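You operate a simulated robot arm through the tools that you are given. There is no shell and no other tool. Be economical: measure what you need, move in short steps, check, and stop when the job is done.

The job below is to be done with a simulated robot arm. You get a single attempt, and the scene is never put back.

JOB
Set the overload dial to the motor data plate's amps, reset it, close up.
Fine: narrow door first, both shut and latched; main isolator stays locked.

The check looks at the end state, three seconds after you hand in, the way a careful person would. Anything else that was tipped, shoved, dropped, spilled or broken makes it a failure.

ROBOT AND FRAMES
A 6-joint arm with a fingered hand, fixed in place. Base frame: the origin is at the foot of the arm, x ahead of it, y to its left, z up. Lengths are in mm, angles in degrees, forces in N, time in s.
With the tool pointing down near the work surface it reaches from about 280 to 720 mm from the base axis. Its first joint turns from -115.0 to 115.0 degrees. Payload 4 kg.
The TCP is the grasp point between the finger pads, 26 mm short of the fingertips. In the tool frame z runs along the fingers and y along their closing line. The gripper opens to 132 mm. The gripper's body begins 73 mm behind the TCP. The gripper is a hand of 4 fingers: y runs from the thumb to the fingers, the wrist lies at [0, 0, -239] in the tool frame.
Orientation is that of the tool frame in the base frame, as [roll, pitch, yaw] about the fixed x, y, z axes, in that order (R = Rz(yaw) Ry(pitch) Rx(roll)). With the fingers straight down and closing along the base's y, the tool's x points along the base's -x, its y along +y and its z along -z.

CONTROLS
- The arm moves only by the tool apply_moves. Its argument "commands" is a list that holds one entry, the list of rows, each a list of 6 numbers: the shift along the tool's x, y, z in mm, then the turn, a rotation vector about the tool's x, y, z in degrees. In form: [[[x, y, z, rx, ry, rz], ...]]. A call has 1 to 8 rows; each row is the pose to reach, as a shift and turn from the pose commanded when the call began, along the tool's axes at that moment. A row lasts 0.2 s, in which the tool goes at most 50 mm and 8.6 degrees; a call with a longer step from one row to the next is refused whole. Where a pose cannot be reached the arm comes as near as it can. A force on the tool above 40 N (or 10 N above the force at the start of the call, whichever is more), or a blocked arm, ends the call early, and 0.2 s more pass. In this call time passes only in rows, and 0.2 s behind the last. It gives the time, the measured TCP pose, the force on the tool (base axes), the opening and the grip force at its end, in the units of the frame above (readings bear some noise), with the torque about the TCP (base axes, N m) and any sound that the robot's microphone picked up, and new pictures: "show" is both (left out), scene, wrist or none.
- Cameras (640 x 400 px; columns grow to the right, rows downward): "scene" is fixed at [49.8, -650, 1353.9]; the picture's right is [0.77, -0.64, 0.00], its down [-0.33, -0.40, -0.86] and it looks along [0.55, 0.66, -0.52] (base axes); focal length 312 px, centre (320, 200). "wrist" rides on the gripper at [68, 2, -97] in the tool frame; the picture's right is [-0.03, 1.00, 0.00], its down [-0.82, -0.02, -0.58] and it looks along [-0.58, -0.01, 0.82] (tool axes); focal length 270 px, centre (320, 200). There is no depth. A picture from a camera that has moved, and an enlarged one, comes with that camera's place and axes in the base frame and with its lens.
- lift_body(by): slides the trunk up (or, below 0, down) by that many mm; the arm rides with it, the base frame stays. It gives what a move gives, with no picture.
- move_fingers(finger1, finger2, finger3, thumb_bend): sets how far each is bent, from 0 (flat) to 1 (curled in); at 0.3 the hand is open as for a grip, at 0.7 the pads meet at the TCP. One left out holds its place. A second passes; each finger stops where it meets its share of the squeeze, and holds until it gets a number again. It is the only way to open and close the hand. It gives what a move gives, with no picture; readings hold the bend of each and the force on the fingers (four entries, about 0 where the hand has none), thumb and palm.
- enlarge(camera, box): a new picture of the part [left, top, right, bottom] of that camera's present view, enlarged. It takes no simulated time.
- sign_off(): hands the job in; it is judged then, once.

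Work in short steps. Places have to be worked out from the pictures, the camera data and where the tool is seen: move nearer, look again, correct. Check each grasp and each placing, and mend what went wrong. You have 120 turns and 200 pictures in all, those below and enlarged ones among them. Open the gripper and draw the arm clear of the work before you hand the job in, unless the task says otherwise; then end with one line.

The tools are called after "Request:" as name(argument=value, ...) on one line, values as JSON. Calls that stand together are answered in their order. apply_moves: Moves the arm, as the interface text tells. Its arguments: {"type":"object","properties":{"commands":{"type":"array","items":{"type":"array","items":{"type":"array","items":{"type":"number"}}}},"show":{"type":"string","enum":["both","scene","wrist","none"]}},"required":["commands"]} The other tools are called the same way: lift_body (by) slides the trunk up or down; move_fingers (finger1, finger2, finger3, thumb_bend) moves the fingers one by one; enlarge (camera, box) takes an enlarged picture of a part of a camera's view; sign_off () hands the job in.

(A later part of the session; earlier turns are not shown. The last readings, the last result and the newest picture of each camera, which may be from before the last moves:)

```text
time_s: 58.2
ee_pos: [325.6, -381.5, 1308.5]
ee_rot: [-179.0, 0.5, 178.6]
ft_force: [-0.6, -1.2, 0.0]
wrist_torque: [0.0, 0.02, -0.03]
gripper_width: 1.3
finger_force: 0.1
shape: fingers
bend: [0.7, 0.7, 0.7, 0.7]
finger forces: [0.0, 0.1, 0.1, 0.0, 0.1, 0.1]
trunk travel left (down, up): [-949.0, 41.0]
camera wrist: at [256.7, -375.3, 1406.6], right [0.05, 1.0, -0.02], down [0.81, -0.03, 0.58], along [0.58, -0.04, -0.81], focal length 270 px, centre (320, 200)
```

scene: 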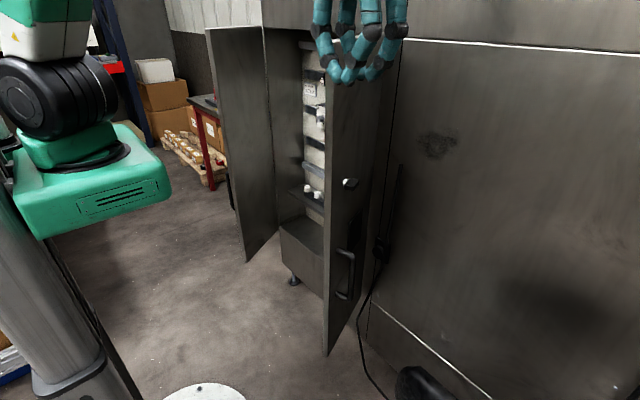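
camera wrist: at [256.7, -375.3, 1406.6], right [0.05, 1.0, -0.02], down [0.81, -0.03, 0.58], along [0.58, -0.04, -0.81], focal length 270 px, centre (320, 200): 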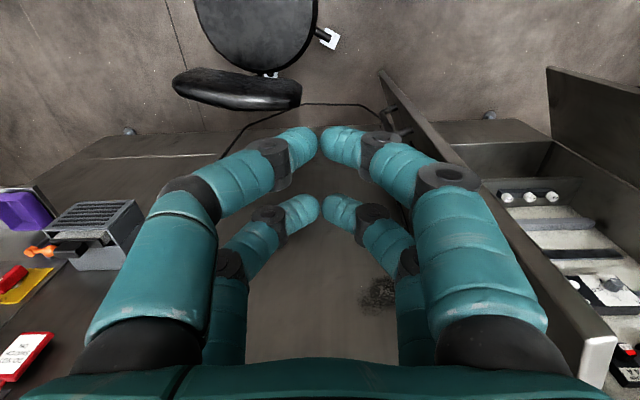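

The isolator panel, a red unit on a yellow plate, is further right and well clear. Next I'll go to a point outside the right door's free edge and lower the fingers below its top.

Request:
apply_moves(commands=[[[-45, 10, 0, 0, 0, 0], [-90, 25, 0, 0, 0, 0], [-130, 45, 15, 0, 0, 0], [-155, 65, 45, 0, 0, 0], [-158, 80, 72, 0, 0, 0]]])

```text
time_s: 59.4
ee_pos: [488.1, -303.5, 1236.5]
ee_rot: [-179.1, 0.6, 178.6]
ft_force: [0.2, -0.5, 0.0]
wrist_torque: [-0.03, 0.02, -0.01]
gripper_width: 1.0
finger_force: 0.0
shape: fingers
bend: [0.7, 0.7, 0.7, 0.7]
finger forces: [0.0, 0.0, 0.1, 0.0, 0.0, 0.0]
trunk travel left (down, up): [-949.0, 41.0]
camera wrist: at [419.6, -296.6, 1334.3], right [0.05, 1.0, -0.02], down [0.81, -0.03, 0.58], along [0.58, -0.04, -0.81], focal length 270 px, centre (320, 200)
```

scene: 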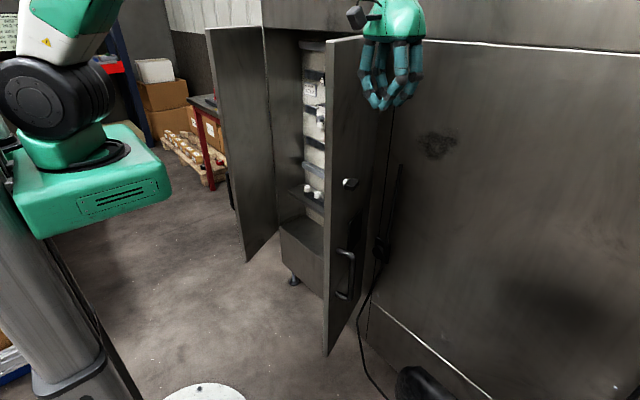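
wrist: 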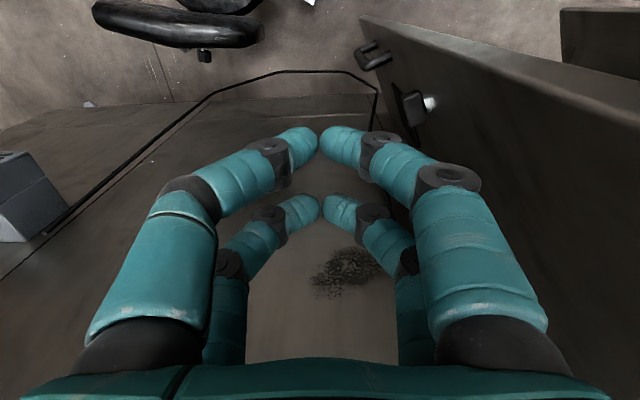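

I'm positioned outside the right door's face with the latch and handle well below. I'll sweep it inward along its arc.

Request:
apply_moves(commands=[[[1, 32, 0, 0, 0, 0], [5, 68, 0, 0, 0, 0], [14, 108, 0, 0, 0, 0], [18, 148, 0, 0, 0, 0], [16, 188, 0, 0, 0, 0], [9, 228, 0, 0, 0, 0], [-3, 265, 0, 0, 0, 0], [-20, 297, 0, 0, 0, 0]]])

```text
time_s: 61.2
ee_pos: [515.7, -5.6, 1231.1]
ee_rot: [-179.0, 0.5, 178.4]
ft_force: [-0.5, 0.8, 0.1]
wrist_torque: [-0.01, 0.02, -0.02]
gripper_width: 0.9
finger_force: 0.0
shape: fingers
bend: [0.7, 0.7, 0.7, 0.7]
finger forces: [0.0, 0.0, 0.0, 0.0, 0.0, 0.0]
trunk travel left (down, up): [-949.0, 41.0]
camera wrist: at [447.3, 0.8, 1329.0], right [0.05, 1.0, -0.02], down [0.81, -0.03, 0.58], along [0.58, -0.05, -0.81], focal length 270 px, centre (320, 200)
```

scene: 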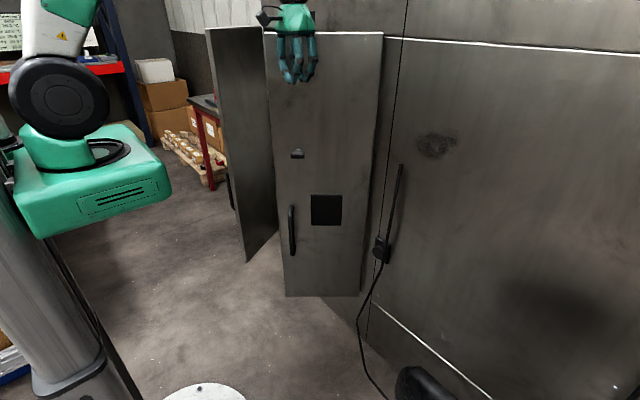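
wrist: 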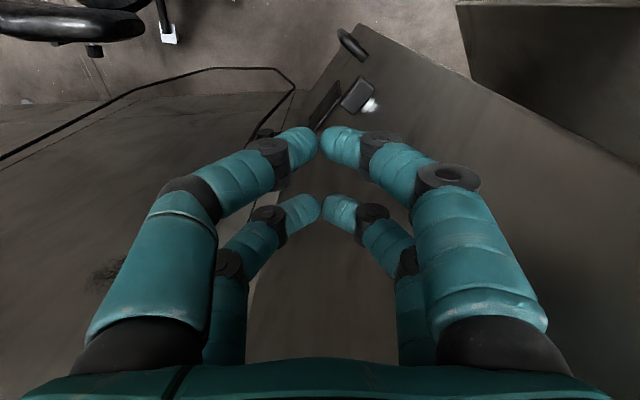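

Request:
enlarge(camera="scene", box=[260, 130, 380, 270])

Request:
enlarge(camera="scene", box=[200, 15, 400, 140])

Request:
enlarge(camera="scene", box=[200, 190, 400, 315])

```text
2.86 times, centred on (320, 200) of scene
camera zoom: at [49.8, -650.0, 1353.9], right [0.77, -0.64, 0.0], down [-0.33, -0.4, -0.86], along [0.55, 0.66, -0.52], focal length 891 px, centre (320, 200)
```

zoom: 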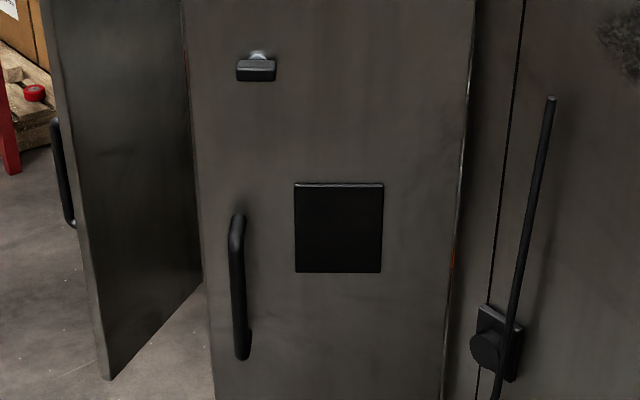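

```text
3.20 times, centred on (300, 78) of scene
camera zoom: at [49.8, -650.0, 1353.9], right [0.77, -0.64, 0.0], down [-0.33, -0.4, -0.86], along [0.55, 0.66, -0.52], focal length 998 px, centre (384, 592)
```

zoom: 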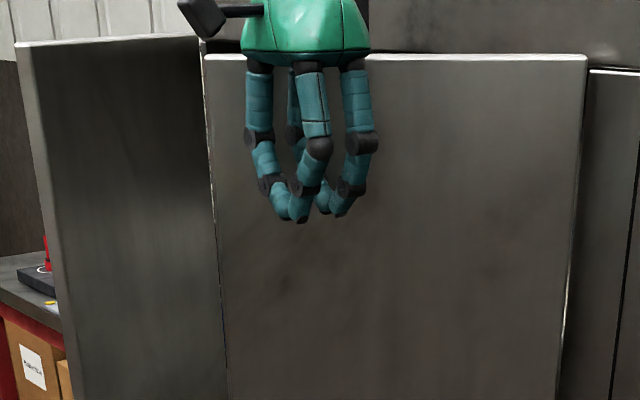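

```text
3.20 times, centred on (300, 252) of scene
camera zoom: at [49.8, -650.0, 1353.9], right [0.77, -0.64, 0.0], down [-0.33, -0.4, -0.86], along [0.55, 0.66, -0.52], focal length 998 px, centre (384, 32)
```

zoom: 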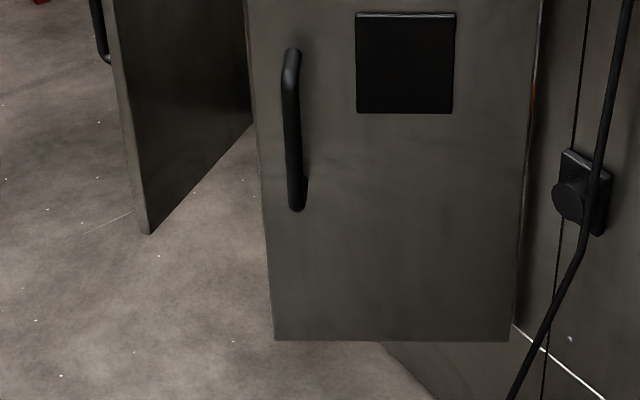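

The right door has a turn latch and a small black panel, and the left has only a handle. By height ratio the left leaf is marginally narrower (0.311 vs 0.314), and the latched leaf should close last. So left goes first. I'll move back over to push it from the front.

Request:
apply_moves(commands=[[[45, -10, 0, 0, 0, 0], [90, -10, 0, 0, 0, 0], [135, -10, 0, 0, 0, 0], [170, 20, 0, 0, 0, 0], [175, 65, 0, 0, 0, 0], [175, 110, 0, 0, 0, 0], [175, 158, 0, 0, 0, 0], [175, 206, 0, 0, 0, 0]]], show="none")

Request:
apply_moves(commands=[[[0, 45, 0, 0, 0, 0], [0, 90, 0, 0, 0, 0], [0, 135, 0, 0, 0, 0], [0, 180, 0, 0, 0, 0], [0, 215, 0, 0, 0, 0]]], show="none")

Request:
lift_body(by=-240)

Request:
apply_moves(commands=[[[0, 0, 0, 0, -8.5, 0], [0, 0, 0, 0, -17, 0], [0, 0, 0, 0, -25.5, 0], [0, 0, 0, 0, -34, 0], [0, 0, 0, 0, -42.5, 0], [0, 0, 0, 0, -51, 0], [0, 0, 0, 0, -59.5, 0], [0, 0, 0, 0, -68, 0]]])

```text
time_s: 63.0
ee_pos: [344.0, 205.9, 1225.4]
ee_rot: [-178.9, 0.5, 178.5]
ft_force: [-0.4, 0.7, -0.8]
wrist_torque: [-0.02, -0.05, -0.02]
gripper_width: 1.0
finger_force: 0.1
shape: fingers
bend: [0.7, 0.7, 0.7, 0.7]
finger forces: [0.0, 0.1, 0.0, 0.1, 0.0, 0.0]
trunk travel left (down, up): [-949.0, 41.0]
```

```text
time_s: 64.2
ee_pos: [349.5, 420.8, 1224.1]
ee_rot: [-178.9, 0.4, 178.4]
ft_force: [-0.1, 0.1, -0.1]
wrist_torque: [-0.01, -0.01, -0.02]
gripper_width: 1.1
finger_force: 0.0
shape: fingers
bend: [0.7, 0.7, 0.7, 0.7]
finger forces: [0.1, 0.0, 0.0, 0.0, 0.0, 0.0]
trunk travel left (down, up): [-949.0, 41.0]
```

```text
time_s: 66.7
ee_pos: [350.1, 419.2, 985.1]
ee_rot: [-179.0, 0.5, 178.5]
ft_force: [-0.8, 0.7, -0.5]
wrist_torque: [0.05, -0.02, 0.02]
gripper_width: 1.1
finger_force: 0.1
shape: fingers
bend: [0.7, 0.7, 0.7, 0.7]
finger forces: [0.0, 0.0, 0.0, 0.1, 0.1, 0.0]
trunk travel left (down, up): [-709.0, 281.0]
```

```text
time_s: 68.5
ee_pos: [350.9, 419.2, 984.3]
ee_rot: [-177.4, 68.6, -179.0]
ft_force: [0.6, -0.3, -0.5]
wrist_torque: [-0.02, -0.03, 0.01]
gripper_width: 0.9
finger_force: 0.1
shape: fingers
bend: [0.7, 0.7, 0.7, 0.7]
finger forces: [0.0, 0.1, 0.0, 0.0, 0.0, 0.0]
trunk travel left (down, up): [-709.0, 281.0]
camera wrist: at [235.9, 425.3, 958.9], right [0.04, 1.0, 0.01], down [-0.24, 0.0, 0.97], along [0.97, -0.04, 0.24], focal length 270 px, centre (320, 200)
```

scene: 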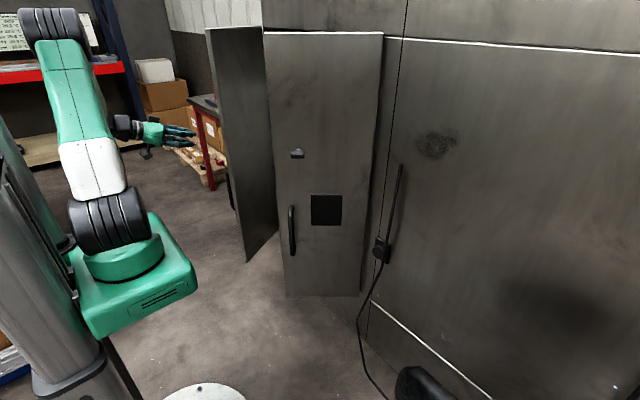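
wrist: 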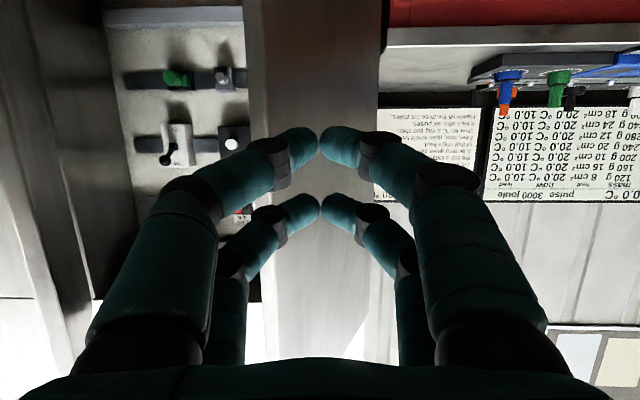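

Looking at the left door head-on now. I'll finish leveling the tool and move up to the door face.

Request:
apply_moves(commands=[[[0, 0, 0, 0, -7, 0], [0, 0, 0, 0, -14, 0], [0, 0, 0, 0, -21, 0]]], show="none")

Request:
apply_moves(commands=[[[0, -5, 40, 0, 0, 0], [0, -10, 80, 0, 0, 0], [0, -18, 120, 0, 0, 0], [0, -24, 155, 0, 0, 0]]])

```text
time_s: 69.3
ee_pos: [350.7, 419.7, 984.5]
ee_rot: [-111.9, 88.9, -113.4]
ft_force: [0.3, 0.8, -0.8]
wrist_torque: [0.01, -0.01, 0.01]
gripper_width: 1.2
finger_force: 0.0
shape: fingers
bend: [0.7, 0.7, 0.7, 0.7]
finger forces: [0.0, 0.0, 0.0, 0.0, 0.0, 0.0]
trunk travel left (down, up): [-709.0, 281.0]
```

```text
time_s: 70.3
ee_pos: [507.4, 390.5, 984.6]
ee_rot: [-115.9, 88.8, -117.5]
ft_force: [-0.8, -0.4, 0.0]
wrist_torque: [-0.01, 0.05, 0.02]
gripper_width: 1.2
finger_force: 0.0
shape: fingers
bend: [0.7, 0.7, 0.7, 0.7]
finger forces: [0.1, 0.0, 0.1, 0.0, 0.0, 0.0]
trunk travel left (down, up): [-709.0, 281.0]
camera wrist: at [408.7, 396.0, 916.9], right [0.03, 1.0, 0.01], down [-0.57, 0.01, 0.82], along [0.82, -0.03, 0.57], focal length 270 px, centre (320, 200)
```

scene: 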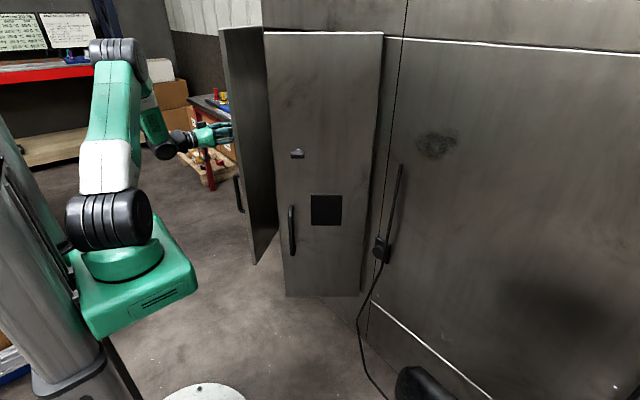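
wrist: 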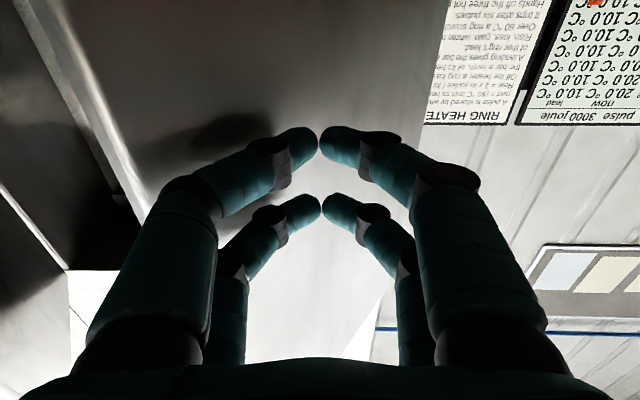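

The door is moving with almost no force. I'll continue the arc, stopping well before fully closed.

Request:
apply_moves(commands=[[[0, -20, 22, 0, 0, 0], [0, -39, 43, 0, 0, 0], [0, -57, 66, 0, 0, 0], [0, -75, 89, 0, 0, 0], [0, -90, 120, 0, 0, 0]]])

```text
time_s: 71.5
ee_pos: [622.3, 297.3, 985.3]
ee_rot: [-114.9, 88.8, -116.2]
ft_force: [-0.6, -0.3, -0.8]
wrist_torque: [-0.02, 0.0, -0.03]
gripper_width: 1.1
finger_force: 0.0
shape: fingers
bend: [0.7, 0.7, 0.7, 0.7]
finger forces: [0.0, 0.1, 0.0, 0.1, 0.0, 0.0]
trunk travel left (down, up): [-709.0, 281.0]
camera wrist: at [525.9, 302.2, 919.5], right [0.03, 1.0, 0.01], down [-0.57, 0.01, 0.82], along [0.82, -0.03, 0.57], focal length 270 px, centre (320, 200)
```

scene: 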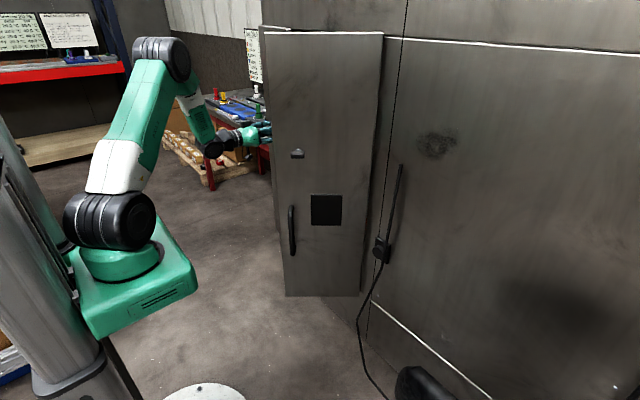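
wrist: 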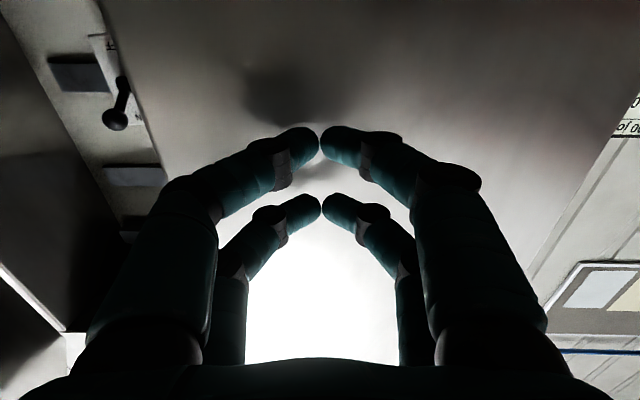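

The left leaf is nearly shut. I'll push gently until it seats, watching the force and sound.

Request:
apply_moves(commands=[[[0, -4, 20, 0, 0, 0], [0, -7, 40, 0, 0, 0], [0, -9, 55, 0, 0, 0], [0, -10, 65, 0, 0, 0], [0, -10, 75, 0, 0, 0]]], show="wrist")

```text
time_s: 72.6
ee_pos: [681.7, 285.7, 985.2]
ee_rot: [-121.3, 88.6, -122.7]
ft_force: [-32.6, -4.3, 3.8]
wrist_torque: [-0.03, -0.24, -0.22]
gripper_width: 0.1
finger_force: 17.7
shape: fingers
bend: [0.71, 0.71, 0.71, 0.7]
finger forces: [4.4, 7.3, 10.8, 0.1, 12.2, 0.2]
trunk travel left (down, up): [-709.0, 281.0]
stopped in row 5: the force on the tool passed its limit at 52 N (the readings are from after the stop); the commanded pose is now the measured one
camera wrist: at [585.8, 291.3, 919.4], right [0.02, 1.0, 0.0], down [-0.57, 0.01, 0.82], along [0.82, -0.02, 0.57], focal length 270 px, centre (320, 200)
```

wrist: 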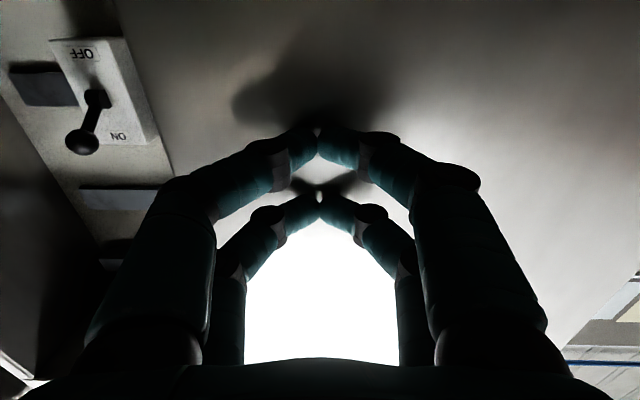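

The push stopped on a firm resistance at x≈682 with no click heard. I'll back off and look at how the leaf sits.

Request:
apply_moves(commands=[[[0, 0, -45, 0, 0, 0], [0, 0, -90, 0, 0, 0], [0, 0, -130, 0, 8, 0], [0, 0, -150, 0, 16, 0], [0, 0, -150, 0, 24, 0], [0, 0, -150, 0, 32, 0]]])

Request:
enlarge(camera="scene", box=[240, 10, 400, 110])

```text
time_s: 74.0
ee_pos: [538.3, 290.6, 984.2]
ee_rot: [-177.8, 56.9, -179.6]
ft_force: [0.1, 0.4, -0.2]
wrist_torque: [0.03, 0.02, -0.03]
gripper_width: 0.9
finger_force: 0.0
shape: fingers
bend: [0.7, 0.7, 0.7, 0.7]
finger forces: [0.0, 0.1, 0.0, 0.0, 0.0, 0.1]
trunk travel left (down, up): [-709.0, 281.0]
camera wrist: at [420.4, 296.7, 981.2], right [0.04, 1.0, 0.0], down [-0.04, 0.0, 1.0], along [1.0, -0.04, 0.04], focal length 270 px, centre (320, 200)
```

scene: 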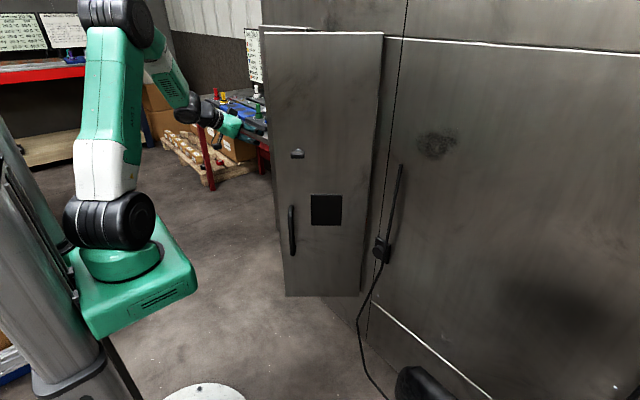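
wrist: 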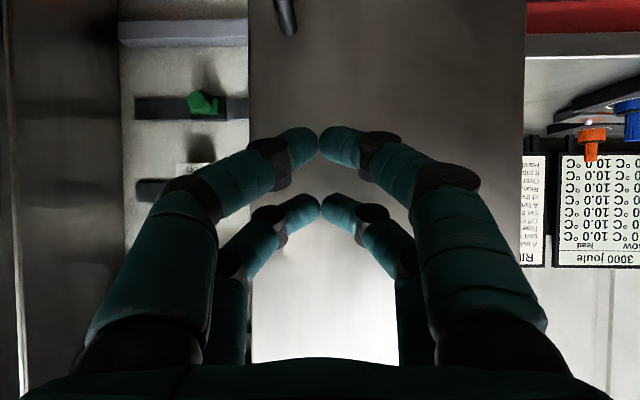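

```text
4.00 times, centred on (320, 60) of scene
camera zoom: at [49.8, -650.0, 1353.9], right [0.77, -0.64, 0.0], down [-0.33, -0.4, -0.86], along [0.55, 0.66, -0.52], focal length 1248 px, centre (320, 760)
```

zoom: 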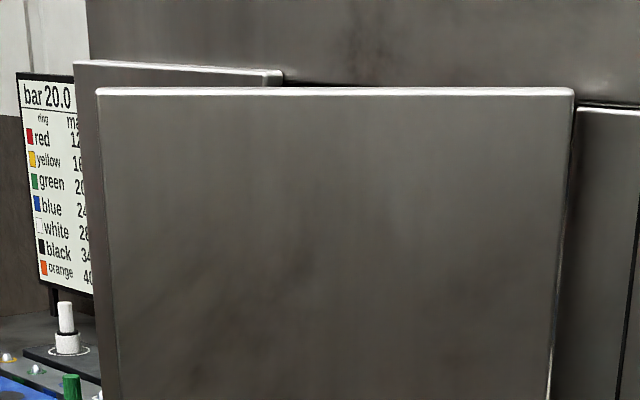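

The left leaf lines up with the cabinet's y-direction, so it is shut to within about a degree, with its face near x≈720. I heard no latch click, so I'll push once more near its free edge where the leverage is best.

Request:
apply_moves(commands=[[[0, -20, 0, 0, -8, 0], [0, -40, 0, 0, -16, 0], [0, -55, 0, 0, -24, 0], [0, -55, 0, 0, -32, 0]]], show="none")

Request:
apply_moves(commands=[[[0, 0, 40, 0, 0, 0], [0, 0, 80, 0, 0, 0], [0, 0, 115, 0, 0, 0], [0, 0, 130, 0, 0, 0], [0, 0, 140, 0, 0, 0], [0, 0, 147, 0, 0, 0], [0, 0, 154, 0, 0, 0], [0, 0, 160, 0, 0, 0]]], show="wrist")

```text
time_s: 75.0
ee_pos: [536.8, 236.6, 985.1]
ee_rot: [-125.8, 88.5, -127.1]
ft_force: [-0.4, 0.1, 0.8]
wrist_torque: [-0.02, 0.01, 0.02]
gripper_width: 0.8
finger_force: 0.0
shape: fingers
bend: [0.7, 0.7, 0.7, 0.7]
finger forces: [0.1, 0.0, 0.1, 0.0, 0.0, 0.1]
trunk travel left (down, up): [-709.0, 281.0]
```

```text
time_s: 76.7
ee_pos: [683.3, 232.7, 983.1]
ee_rot: [-129.9, 88.2, -131.2]
ft_force: [-30.8, -3.1, 4.7]
wrist_torque: [-0.01, -0.32, -0.22]
gripper_width: 0.2
finger_force: 15.8
shape: fingers
bend: [0.71, 0.71, 0.71, 0.7]
finger forces: [3.4, 8.0, 11.2, 0.0, 9.6, 0.0]
trunk travel left (down, up): [-709.0, 281.0]
stopped in row 8: the force on the tool passed its limit at 48 N (the readings are from after the stop); the commanded pose is now the measured one
camera wrist: at [585.2, 236.6, 918.7], right [0.02, 1.0, 0.0], down [-0.56, 0.01, 0.83], along [0.83, -0.02, 0.56], focal length 270 px, centre (320, 200)
```

wrist: 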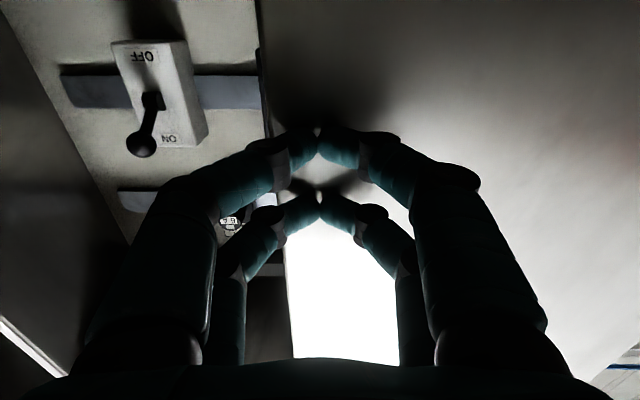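

It stops at the same depth at both places, so the leaf is seated square. I'll zoom in on its free edge for a lip or catch.

Request:
enlarge(camera="wrist", box=[200, 0, 330, 140])

Request:
apply_moves(commands=[[[0, 0, -40, 0, 0, 0], [0, -30, -80, 0, 0, 0], [0, -60, -110, 0, 0, 0], [0, -80, -140, 0, 8, 0], [0, -90, -150, 0, 16, 0], [0, -90, -150, 0, 24, 0], [0, -90, -150, 0, 32, 0]]], show="wrist")

```text
2.86 times, centred on (265, 70) of wrist
camera zoom: at [585.2, 236.6, 918.7], right [0.02, 1.0, 0.0], down [-0.56, 0.01, 0.83], along [0.83, -0.02, 0.56], focal length 772 px, centre (477, 571)
```

zoom: 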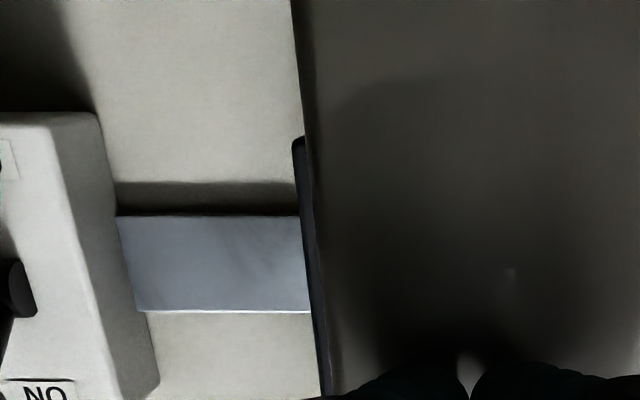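

```text
time_s: 78.3
ee_pos: [535.2, 146.9, 985.2]
ee_rot: [-177.4, 56.5, -179.2]
ft_force: [0.3, -0.2, 0.9]
wrist_torque: [0.0, 0.03, 0.04]
gripper_width: 0.9
finger_force: 0.0
shape: fingers
bend: [0.7, 0.7, 0.7, 0.7]
finger forces: [0.1, 0.0, 0.0, 0.0, 0.0, 0.0]
trunk travel left (down, up): [-709.0, 281.0]
camera wrist: at [416.3, 152.5, 984.2], right [0.04, 1.0, 0.0], down [-0.03, 0.0, 1.0], along [1.0, -0.04, 0.03], focal length 270 px, centre (320, 200)
```

wrist: 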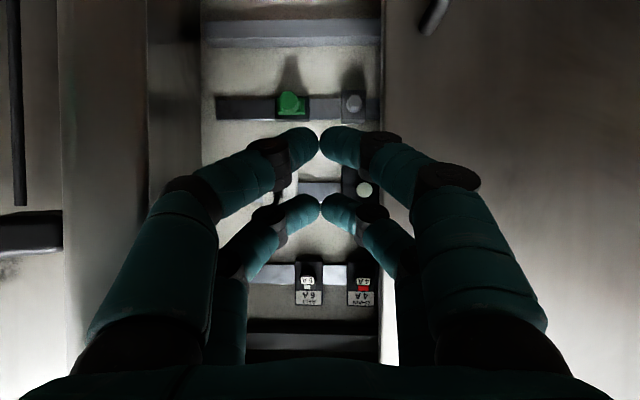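

The left leaf carries a dark keeper strip on its free edge at latch height, so the right leaf's latch holds both shut. That confirms left first. Now I'll back out, point the fingers down and go around the outside of the right door.

Request:
apply_moves(commands=[[[20, -5, -30, 0, 8, 0], [40, -12, -60, 0, 16, 0], [60, -20, -92, 0, 24, 0], [60, -30, -92, 0, 32, 0], [60, -30, -92, 0, 40, 0], [60, -30, -92, 0, 48, 0], [60, -30, -92, 0, 56.3, 0]]], show="none")

Request:
lift_body(by=258)

Request:
apply_moves(commands=[[[0, -45, 0, 0, 0, 0], [0, -90, 0, 0, 0, 0], [0, -135, 0, 0, 0, 0], [-25, -170, 0, 0, 0, 0]]])

```text
time_s: 79.9
ee_pos: [424.3, 118.6, 986.5]
ee_rot: [-178.8, 0.2, 178.6]
ft_force: [-0.2, -0.4, 0.1]
wrist_torque: [-0.05, 0.01, 0.02]
gripper_width: 0.7
finger_force: 0.0
shape: fingers
bend: [0.7, 0.7, 0.7, 0.7]
finger forces: [0.1, 0.0, 0.0, 0.0, 0.0, 0.1]
trunk travel left (down, up): [-709.0, 281.0]
```

```text
time_s: 82.5
ee_pos: [424.7, 118.8, 1245.9]
ee_rot: [-178.6, 0.4, 178.7]
ft_force: [-0.8, -0.3, -0.9]
wrist_torque: [0.02, 0.02, -0.01]
gripper_width: 1.1
finger_force: 0.1
shape: fingers
bend: [0.7, 0.7, 0.7, 0.7]
finger forces: [0.0, 0.0, 0.0, 0.0, 0.1, 0.1]
trunk travel left (down, up): [-967.0, 23.0]
```

```text
time_s: 83.5
ee_pos: [443.9, -51.3, 1249.0]
ee_rot: [-178.6, 0.3, 178.7]
ft_force: [0.4, 0.4, 0.3]
wrist_torque: [0.01, 0.02, 0.02]
gripper_width: 1.2
finger_force: 0.1
shape: fingers
bend: [0.7, 0.7, 0.7, 0.7]
finger forces: [0.0, 0.0, 0.0, 0.0, 0.0, 0.1]
trunk travel left (down, up): [-967.0, 23.0]
camera wrist: at [375.3, -43.9, 1348.0], right [0.05, 1.0, -0.02], down [0.81, -0.03, 0.58], along [0.58, -0.05, -0.81], focal length 270 px, centre (320, 200)
```

scene: 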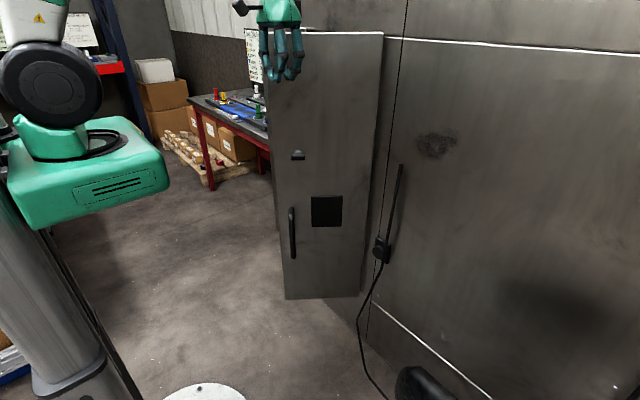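
wrist: 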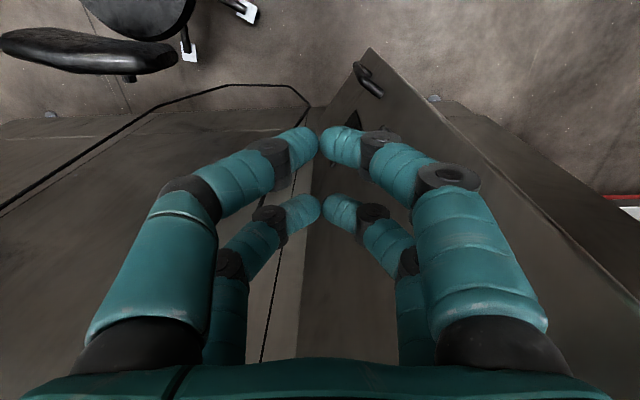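

I'm outside the right door with the latch and handle far below. I'll sweep it most of the way shut.

Request:
apply_moves(commands=[[[-40, 20, 0, 0, 0, 0], [-75, 45, 0, 0, 0, 0], [-100, 67, 0, 0, 0, 0], [-120, 93, 0, 0, 0, 0], [-143, 117, 0, 0, 0, 0], [-170, 136, 0, 0, 0, 0], [-195, 148, 0, 0, 0, 0]]])

```text
time_s: 85.1
ee_pos: [644.0, 95.6, 1247.3]
ee_rot: [-178.7, 0.3, 178.7]
ft_force: [0.5, 0.5, -0.2]
wrist_torque: [0.0, 0.02, -0.02]
gripper_width: 1.0
finger_force: 0.0
shape: fingers
bend: [0.7, 0.7, 0.7, 0.7]
finger forces: [0.0, 0.1, 0.1, 0.0, 0.0, 0.0]
trunk travel left (down, up): [-967.0, 23.0]
camera wrist: at [576.4, 102.5, 1344.7], right [0.05, 1.0, -0.02], down [0.81, -0.03, 0.58], along [0.58, -0.05, -0.81], focal length 270 px, centre (320, 200)
```

scene: 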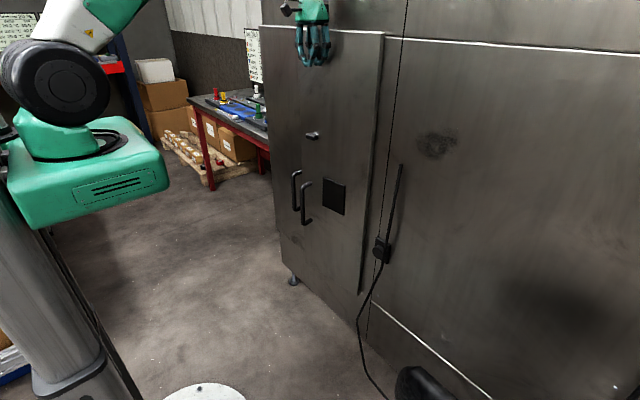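
wrist: 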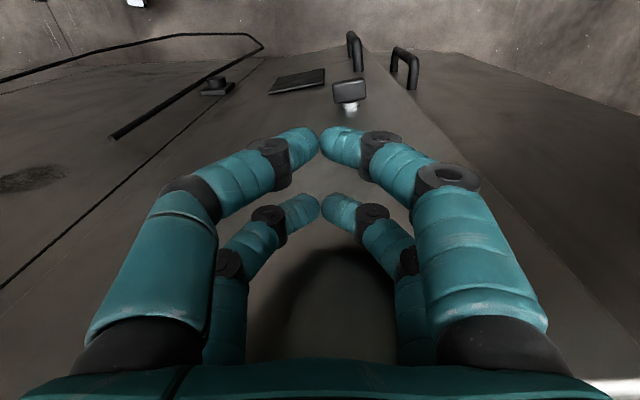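

Request:
enlarge(camera="scene", box=[250, 15, 410, 115])

Request:
enlarge(camera="scene", box=[260, 110, 380, 240])

Request:
enlarge(camera="wrist", box=[250, 30, 460, 130])

```text
4.00 times, centred on (330, 65) of scene
camera zoom: at [49.8, -650.0, 1353.9], right [0.77, -0.64, 0.0], down [-0.33, -0.4, -0.86], along [0.55, 0.66, -0.52], focal length 1248 px, centre (280, 740)
```

zoom: 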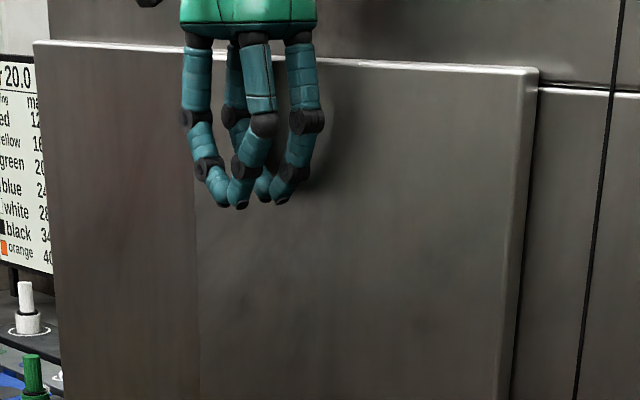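

```text
3.08 times, centred on (320, 175) of scene
camera zoom: at [49.8, -650.0, 1353.9], right [0.77, -0.64, 0.0], down [-0.33, -0.4, -0.86], along [0.55, 0.66, -0.52], focal length 960 px, centre (320, 277)
```

zoom: 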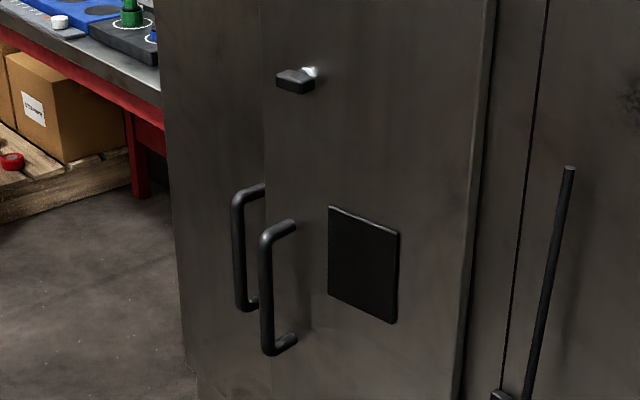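

```text
3.05 times, centred on (355, 80) of wrist
camera zoom: at [576.4, 102.5, 1344.7], right [0.05, 1.0, -0.02], down [0.81, -0.03, 0.58], along [0.58, -0.05, -0.81], focal length 824 px, centre (213, 566)
```

zoom: 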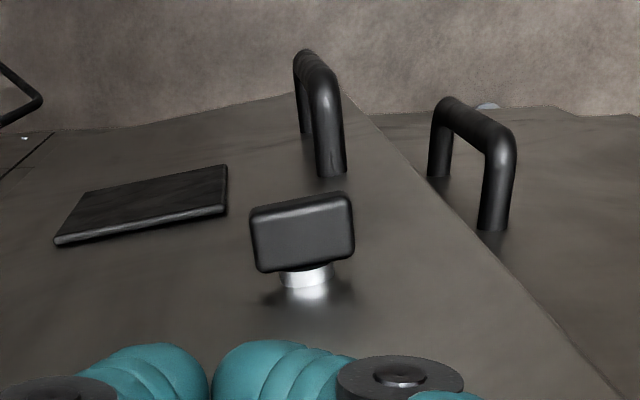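

The right leaf is within about 15° of shut and comes down over the left leaf as expected. I'll back off, lower and level the tool, then press it home from the front above the latch.

Request:
apply_moves(commands=[[[40, 5, 0, 0, 0, 0], [80, 10, 0, 0, 0, 0], [112, 20, 0, 0, 0, 0]]], show="none")

Request:
lift_body(by=-115)

Request:
apply_moves(commands=[[[0, 0, 0, 0, -8.5, 0], [0, 0, 0, 0, -17, 0], [0, 0, 0, 0, -25.5, 0], [0, 0, 0, 0, -34, 0], [0, 0, 0, 0, -42.5, 0], [0, 0, 0, 0, -51, 0], [0, 0, 0, 0, -59.5, 0], [0, 0, 0, 0, -68, 0]]], show="wrist")

```text
time_s: 85.9
ee_pos: [530.9, 114.5, 1246.7]
ee_rot: [-178.6, 0.2, 178.7]
ft_force: [-0.2, -0.1, 0.6]
wrist_torque: [-0.02, -0.02, -0.02]
gripper_width: 1.0
finger_force: 0.0
shape: fingers
bend: [0.7, 0.7, 0.7, 0.7]
finger forces: [0.0, 0.0, 0.0, 0.1, 0.0, 0.0]
trunk travel left (down, up): [-967.0, 23.0]
```

```text
time_s: 87.4
ee_pos: [531.7, 113.7, 1129.3]
ee_rot: [-178.6, 0.4, 178.7]
ft_force: [0.0, 0.5, -0.6]
wrist_torque: [-0.01, -0.01, -0.01]
gripper_width: 1.1
finger_force: 0.2
shape: fingers
bend: [0.7, 0.7, 0.7, 0.7]
finger forces: [0.1, 0.0, 0.0, 0.1, 0.1, 0.1]
trunk travel left (down, up): [-852.0, 138.0]
```

```text
time_s: 89.2
ee_pos: [532.8, 114.7, 1129.7]
ee_rot: [-176.3, 68.4, -177.8]
ft_force: [-0.7, 0.5, 0.1]
wrist_torque: [0.02, 0.01, 0.01]
gripper_width: 1.1
finger_force: 0.1
shape: fingers
bend: [0.7, 0.7, 0.7, 0.7]
finger forces: [0.1, 0.1, 0.1, 0.0, 0.0, 0.0]
trunk travel left (down, up): [-852.0, 138.0]
camera wrist: at [417.4, 120.1, 1104.4], right [0.03, 1.0, 0.0], down [-0.24, 0.01, 0.97], along [0.97, -0.03, 0.24], focal length 270 px, centre (320, 200)
```

wrist: 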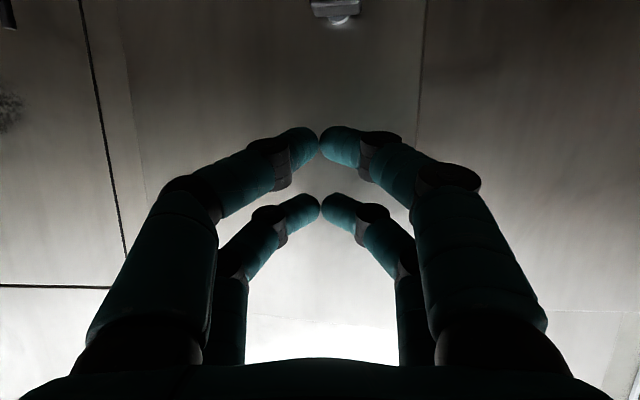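

The latch is in view above the fingers (the image is inverted) and the door seam is to its right. I'll level the tool and push forward.

Request:
apply_moves(commands=[[[0, 5, 0, 0, -7.2, 0], [0, 10, 0, 0, -14.4, 0], [0, 16, 0, 0, -21.5, 0]]], show="none")

Request:
apply_moves(commands=[[[0, 0, 40, 0, 0, 0], [0, 0, 80, 0, 0, 0], [0, 0, 105, 0, 0, 0], [0, 0, 120, 0, 0, 0], [0, 0, 132, 0, 0, 0], [0, 0, 142, 0, 0, 0], [0, 0, 150, 0, 0, 0], [0, 0, 158, 0, 0, 0]]])

```text
time_s: 90.0
ee_pos: [542.5, 136.0, 1130.5]
ee_rot: [-94.7, 88.6, -96.1]
ft_force: [0.8, 0.0, -0.5]
wrist_torque: [0.01, 0.02, -0.01]
gripper_width: 1.0
finger_force: 0.1
shape: fingers
bend: [0.7, 0.7, 0.7, 0.7]
finger forces: [0.0, 0.0, 0.1, 0.1, 0.0, 0.0]
out of reach, approached as far as the arm can: row 1, 2, 3
trunk travel left (down, up): [-852.0, 138.0]
```

```text
time_s: 91.6
ee_pos: [683.1, 133.0, 1129.1]
ee_rot: [-104.9, 88.3, -106.2]
ft_force: [-30.7, -1.8, 4.4]
wrist_torque: [-0.06, -0.15, -0.14]
gripper_width: 0.0
finger_force: 16.1
shape: fingers
bend: [0.71, 0.71, 0.71, 0.7]
finger forces: [5.4, 7.9, 8.6, 0.0, 11.4, 0.1]
trunk travel left (down, up): [-852.0, 138.0]
stopped in row 7: the force on the tool passed its limit at 48 N (the readings are from after the stop); the commanded pose is now the measured one
camera wrist: at [586.1, 136.6, 1063.3], right [0.02, 1.0, 0.0], down [-0.57, 0.01, 0.82], along [0.82, -0.02, 0.57], focal length 270 px, centre (320, 200)
```

scene: 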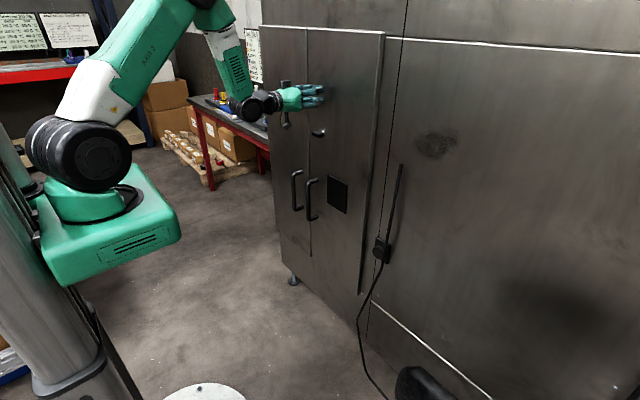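
wrist: 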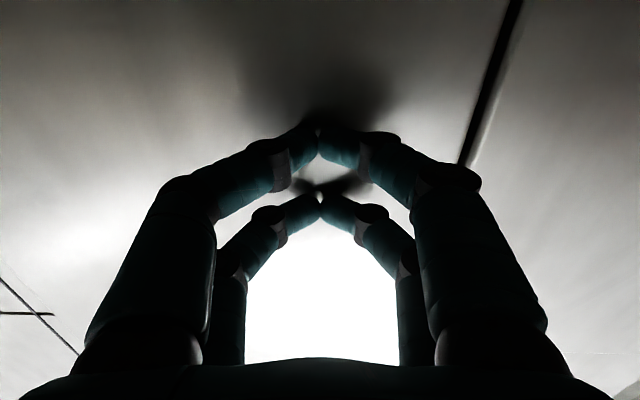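

The right leaf stops at the same depth, x=683, flush with the left. I'll zoom in on the seam and the latch.

Request:
enlarge(camera="scene", box=[250, 15, 410, 140])

Request:
enlarge(camera="scene", box=[290, 110, 350, 160])

Request:
enlarge(camera="scene", box=[260, 160, 400, 300])

```text
3.20 times, centred on (330, 78) of scene
camera zoom: at [49.8, -650.0, 1353.9], right [0.77, -0.64, 0.0], down [-0.33, -0.4, -0.86], along [0.55, 0.66, -0.52], focal length 998 px, centre (288, 592)
```

zoom: 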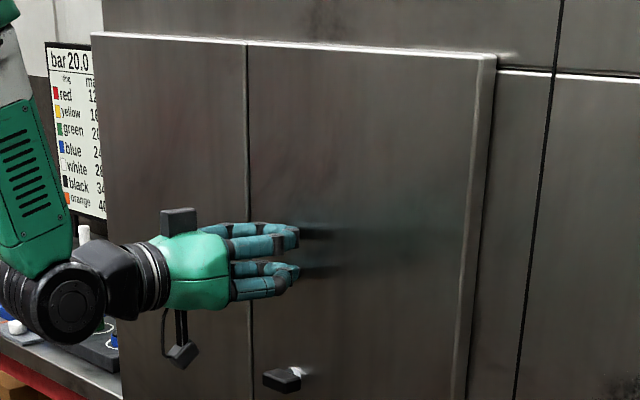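

```text
8.00 times, centred on (320, 135) of scene
camera zoom: at [49.8, -650.0, 1353.9], right [0.77, -0.64, 0.0], down [-0.33, -0.4, -0.86], along [0.55, 0.66, -0.52], focal length 2495 px, centre (320, 720)
```

zoom: 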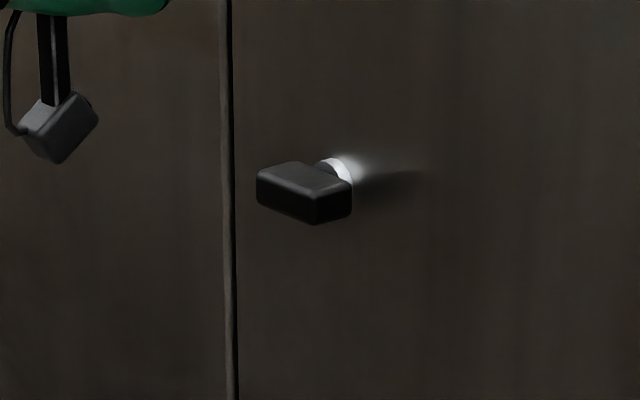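

```text
2.86 times, centred on (330, 230) of scene
camera zoom: at [49.8, -650.0, 1353.9], right [0.77, -0.64, 0.0], down [-0.33, -0.4, -0.86], along [0.55, 0.66, -0.52], focal length 891 px, centre (291, 114)
```

zoom: 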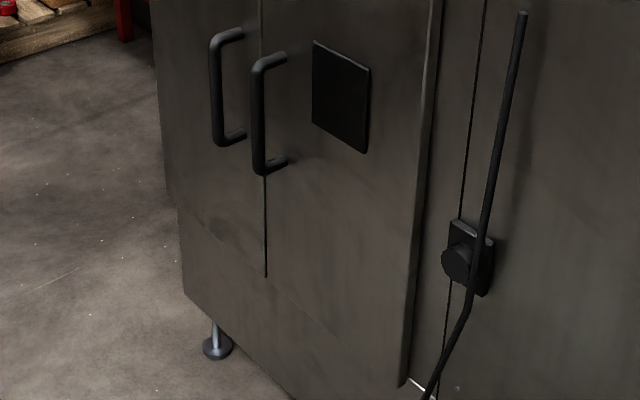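

On the shared plane the left leaf measures about 288 mm and the right about 305 mm, so the narrow one went first and both are flush. No latch click yet, so the turn knob still needs turning. I'll back off and drop to knob height for a close look.

Request:
apply_moves(commands=[[[0, 0, -40, 0, 0, 0], [0, 0, -80, 0, 0, 0], [0, 0, -110, 0, 0, 0]]], show="none")

Request:
lift_body(by=-126)

Request:
enlarge(camera="wrist", box=[0, 0, 640, 400])

Request:
enlarge(camera="wrist", box=[250, 30, 390, 180])

Request:
enlarge(camera="scene", box=[280, 100, 360, 160])

```text
time_s: 92.4
ee_pos: [576.4, 134.6, 1128.0]
ee_rot: [-109.9, 88.3, -111.4]
ft_force: [0.8, -0.4, 0.3]
wrist_torque: [0.01, 0.04, 0.0]
gripper_width: 1.0
finger_force: 0.0
shape: fingers
bend: [0.7, 0.7, 0.7, 0.7]
finger forces: [0.1, 0.0, 0.0, 0.1, 0.0, 0.0]
trunk travel left (down, up): [-852.0, 138.0]
```

```text
time_s: 93.9
ee_pos: [577.7, 135.9, 1001.1]
ee_rot: [-111.9, 88.4, -113.2]
ft_force: [0.1, -0.5, 0.7]
wrist_torque: [-0.02, 0.02, 0.01]
gripper_width: 0.7
finger_force: 0.1
shape: fingers
bend: [0.7, 0.7, 0.7, 0.7]
finger forces: [0.1, 0.0, 0.0, 0.0, 0.0, 0.0]
trunk travel left (down, up): [-726.0, 264.0]
```

```text
1.00 times, centred on (320, 200) of wrist (not enlarged: the box is as wide or as high as the picture)
camera zoom: at [480.4, 138.7, 935.9], right [0.02, 1.0, 0.0], down [-0.57, 0.01, 0.82], along [0.82, -0.02, 0.57], focal length 270 px, centre (320, 200)
```

zoom: 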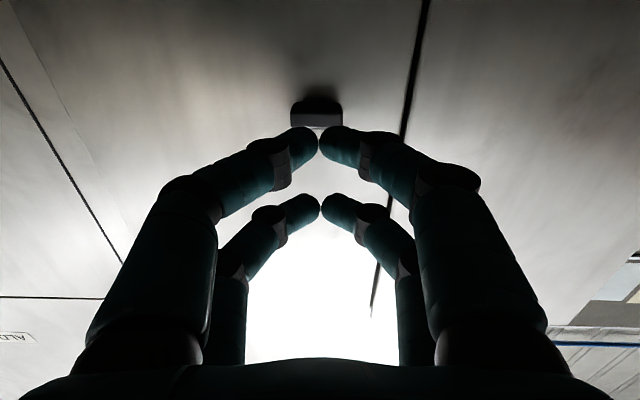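

```text
2.67 times, centred on (320, 105) of wrist
camera zoom: at [480.4, 138.7, 935.9], right [0.02, 1.0, 0.0], down [-0.57, 0.01, 0.82], along [0.82, -0.02, 0.57], focal length 721 px, centre (320, 453)
```

zoom: 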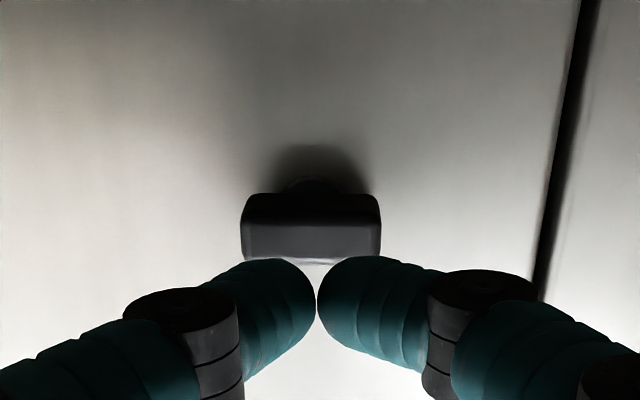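

```text
6.67 times, centred on (320, 130) of scene
camera zoom: at [49.8, -650.0, 1353.9], right [0.77, -0.64, 0.0], down [-0.33, -0.4, -0.86], along [0.55, 0.66, -0.52], focal length 2079 px, centre (320, 667)
```

zoom: 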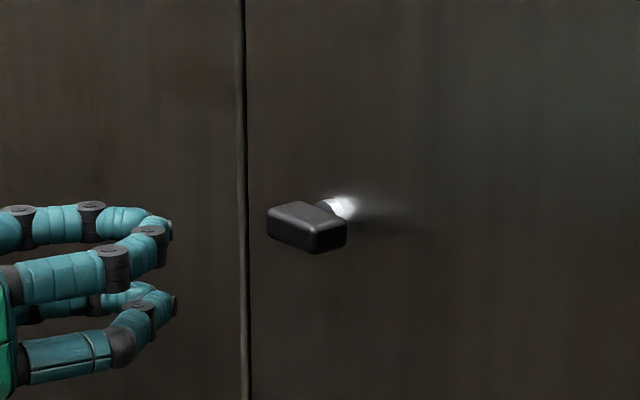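

The knob's bar is about 41 mm long and 12 mm thick, lies horizontal, and is centred near (685, 131, 1006). I'll straddle it with the upper and lower finger pairs like a fork, then turn. First I'll open slightly and advance.

Request:
move_fingers(finger1=0.6, finger2=0.6, finger3=0.6, thumb_bend=0.6)

Request:
apply_moves(commands=[[[-5, -2.5, 30, 0, 0, 0], [-5, -2.5, 60, 0, 0, 0]]], show="wrist")

Request:
enlarge(camera="scene", box=[280, 100, 360, 160])

```text
time_s: 94.9
ee_pos: [577.1, 135.6, 1001.0]
ee_rot: [-112.2, 88.3, -113.5]
ft_force: [0.5, -0.6, 0.0]
wrist_torque: [0.01, -0.01, -0.02]
gripper_width: 32.2
finger_force: 0.0
shape: fingers
bend: [0.6, 0.6, 0.6, 0.6]
finger forces: [0.1, 0.0, 0.0, 0.0, 0.0, 0.0]
trunk travel left (down, up): [-726.0, 264.0]
```

```text
time_s: 95.5
ee_pos: [638.7, 131.1, 1004.8]
ee_rot: [-112.3, 88.3, -113.6]
ft_force: [-0.2, 0.1, 0.2]
wrist_torque: [0.01, 0.0, -0.02]
gripper_width: 32.0
finger_force: 0.0
shape: fingers
bend: [0.6, 0.6, 0.6, 0.6]
finger forces: [0.0, 0.0, 0.0, 0.0, 0.1, 0.0]
trunk travel left (down, up): [-726.0, 264.0]
camera wrist: at [541.3, 135.0, 939.6], right [0.02, 1.0, 0.0], down [-0.57, 0.01, 0.82], along [0.82, -0.02, 0.57], focal length 270 px, centre (320, 200)
```

wrist: 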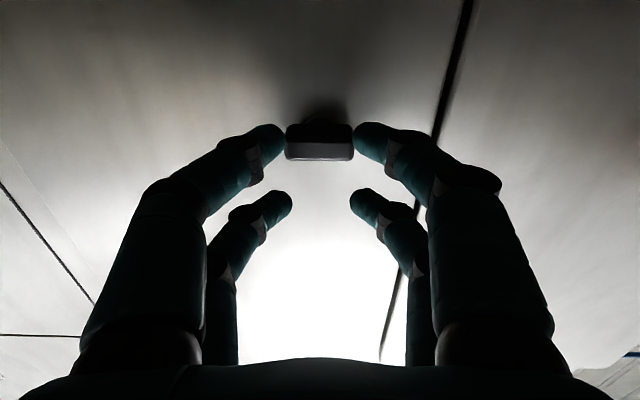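

```text
6.67 times, centred on (320, 130) of scene
camera zoom: at [49.8, -650.0, 1353.9], right [0.77, -0.64, 0.0], down [-0.33, -0.4, -0.86], along [0.55, 0.66, -0.52], focal length 2079 px, centre (320, 667)
```

zoom: 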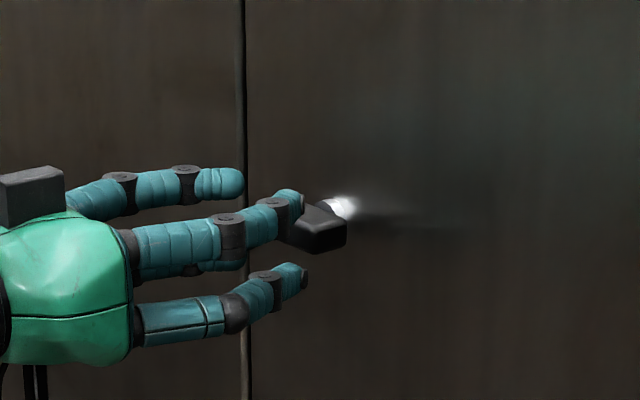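

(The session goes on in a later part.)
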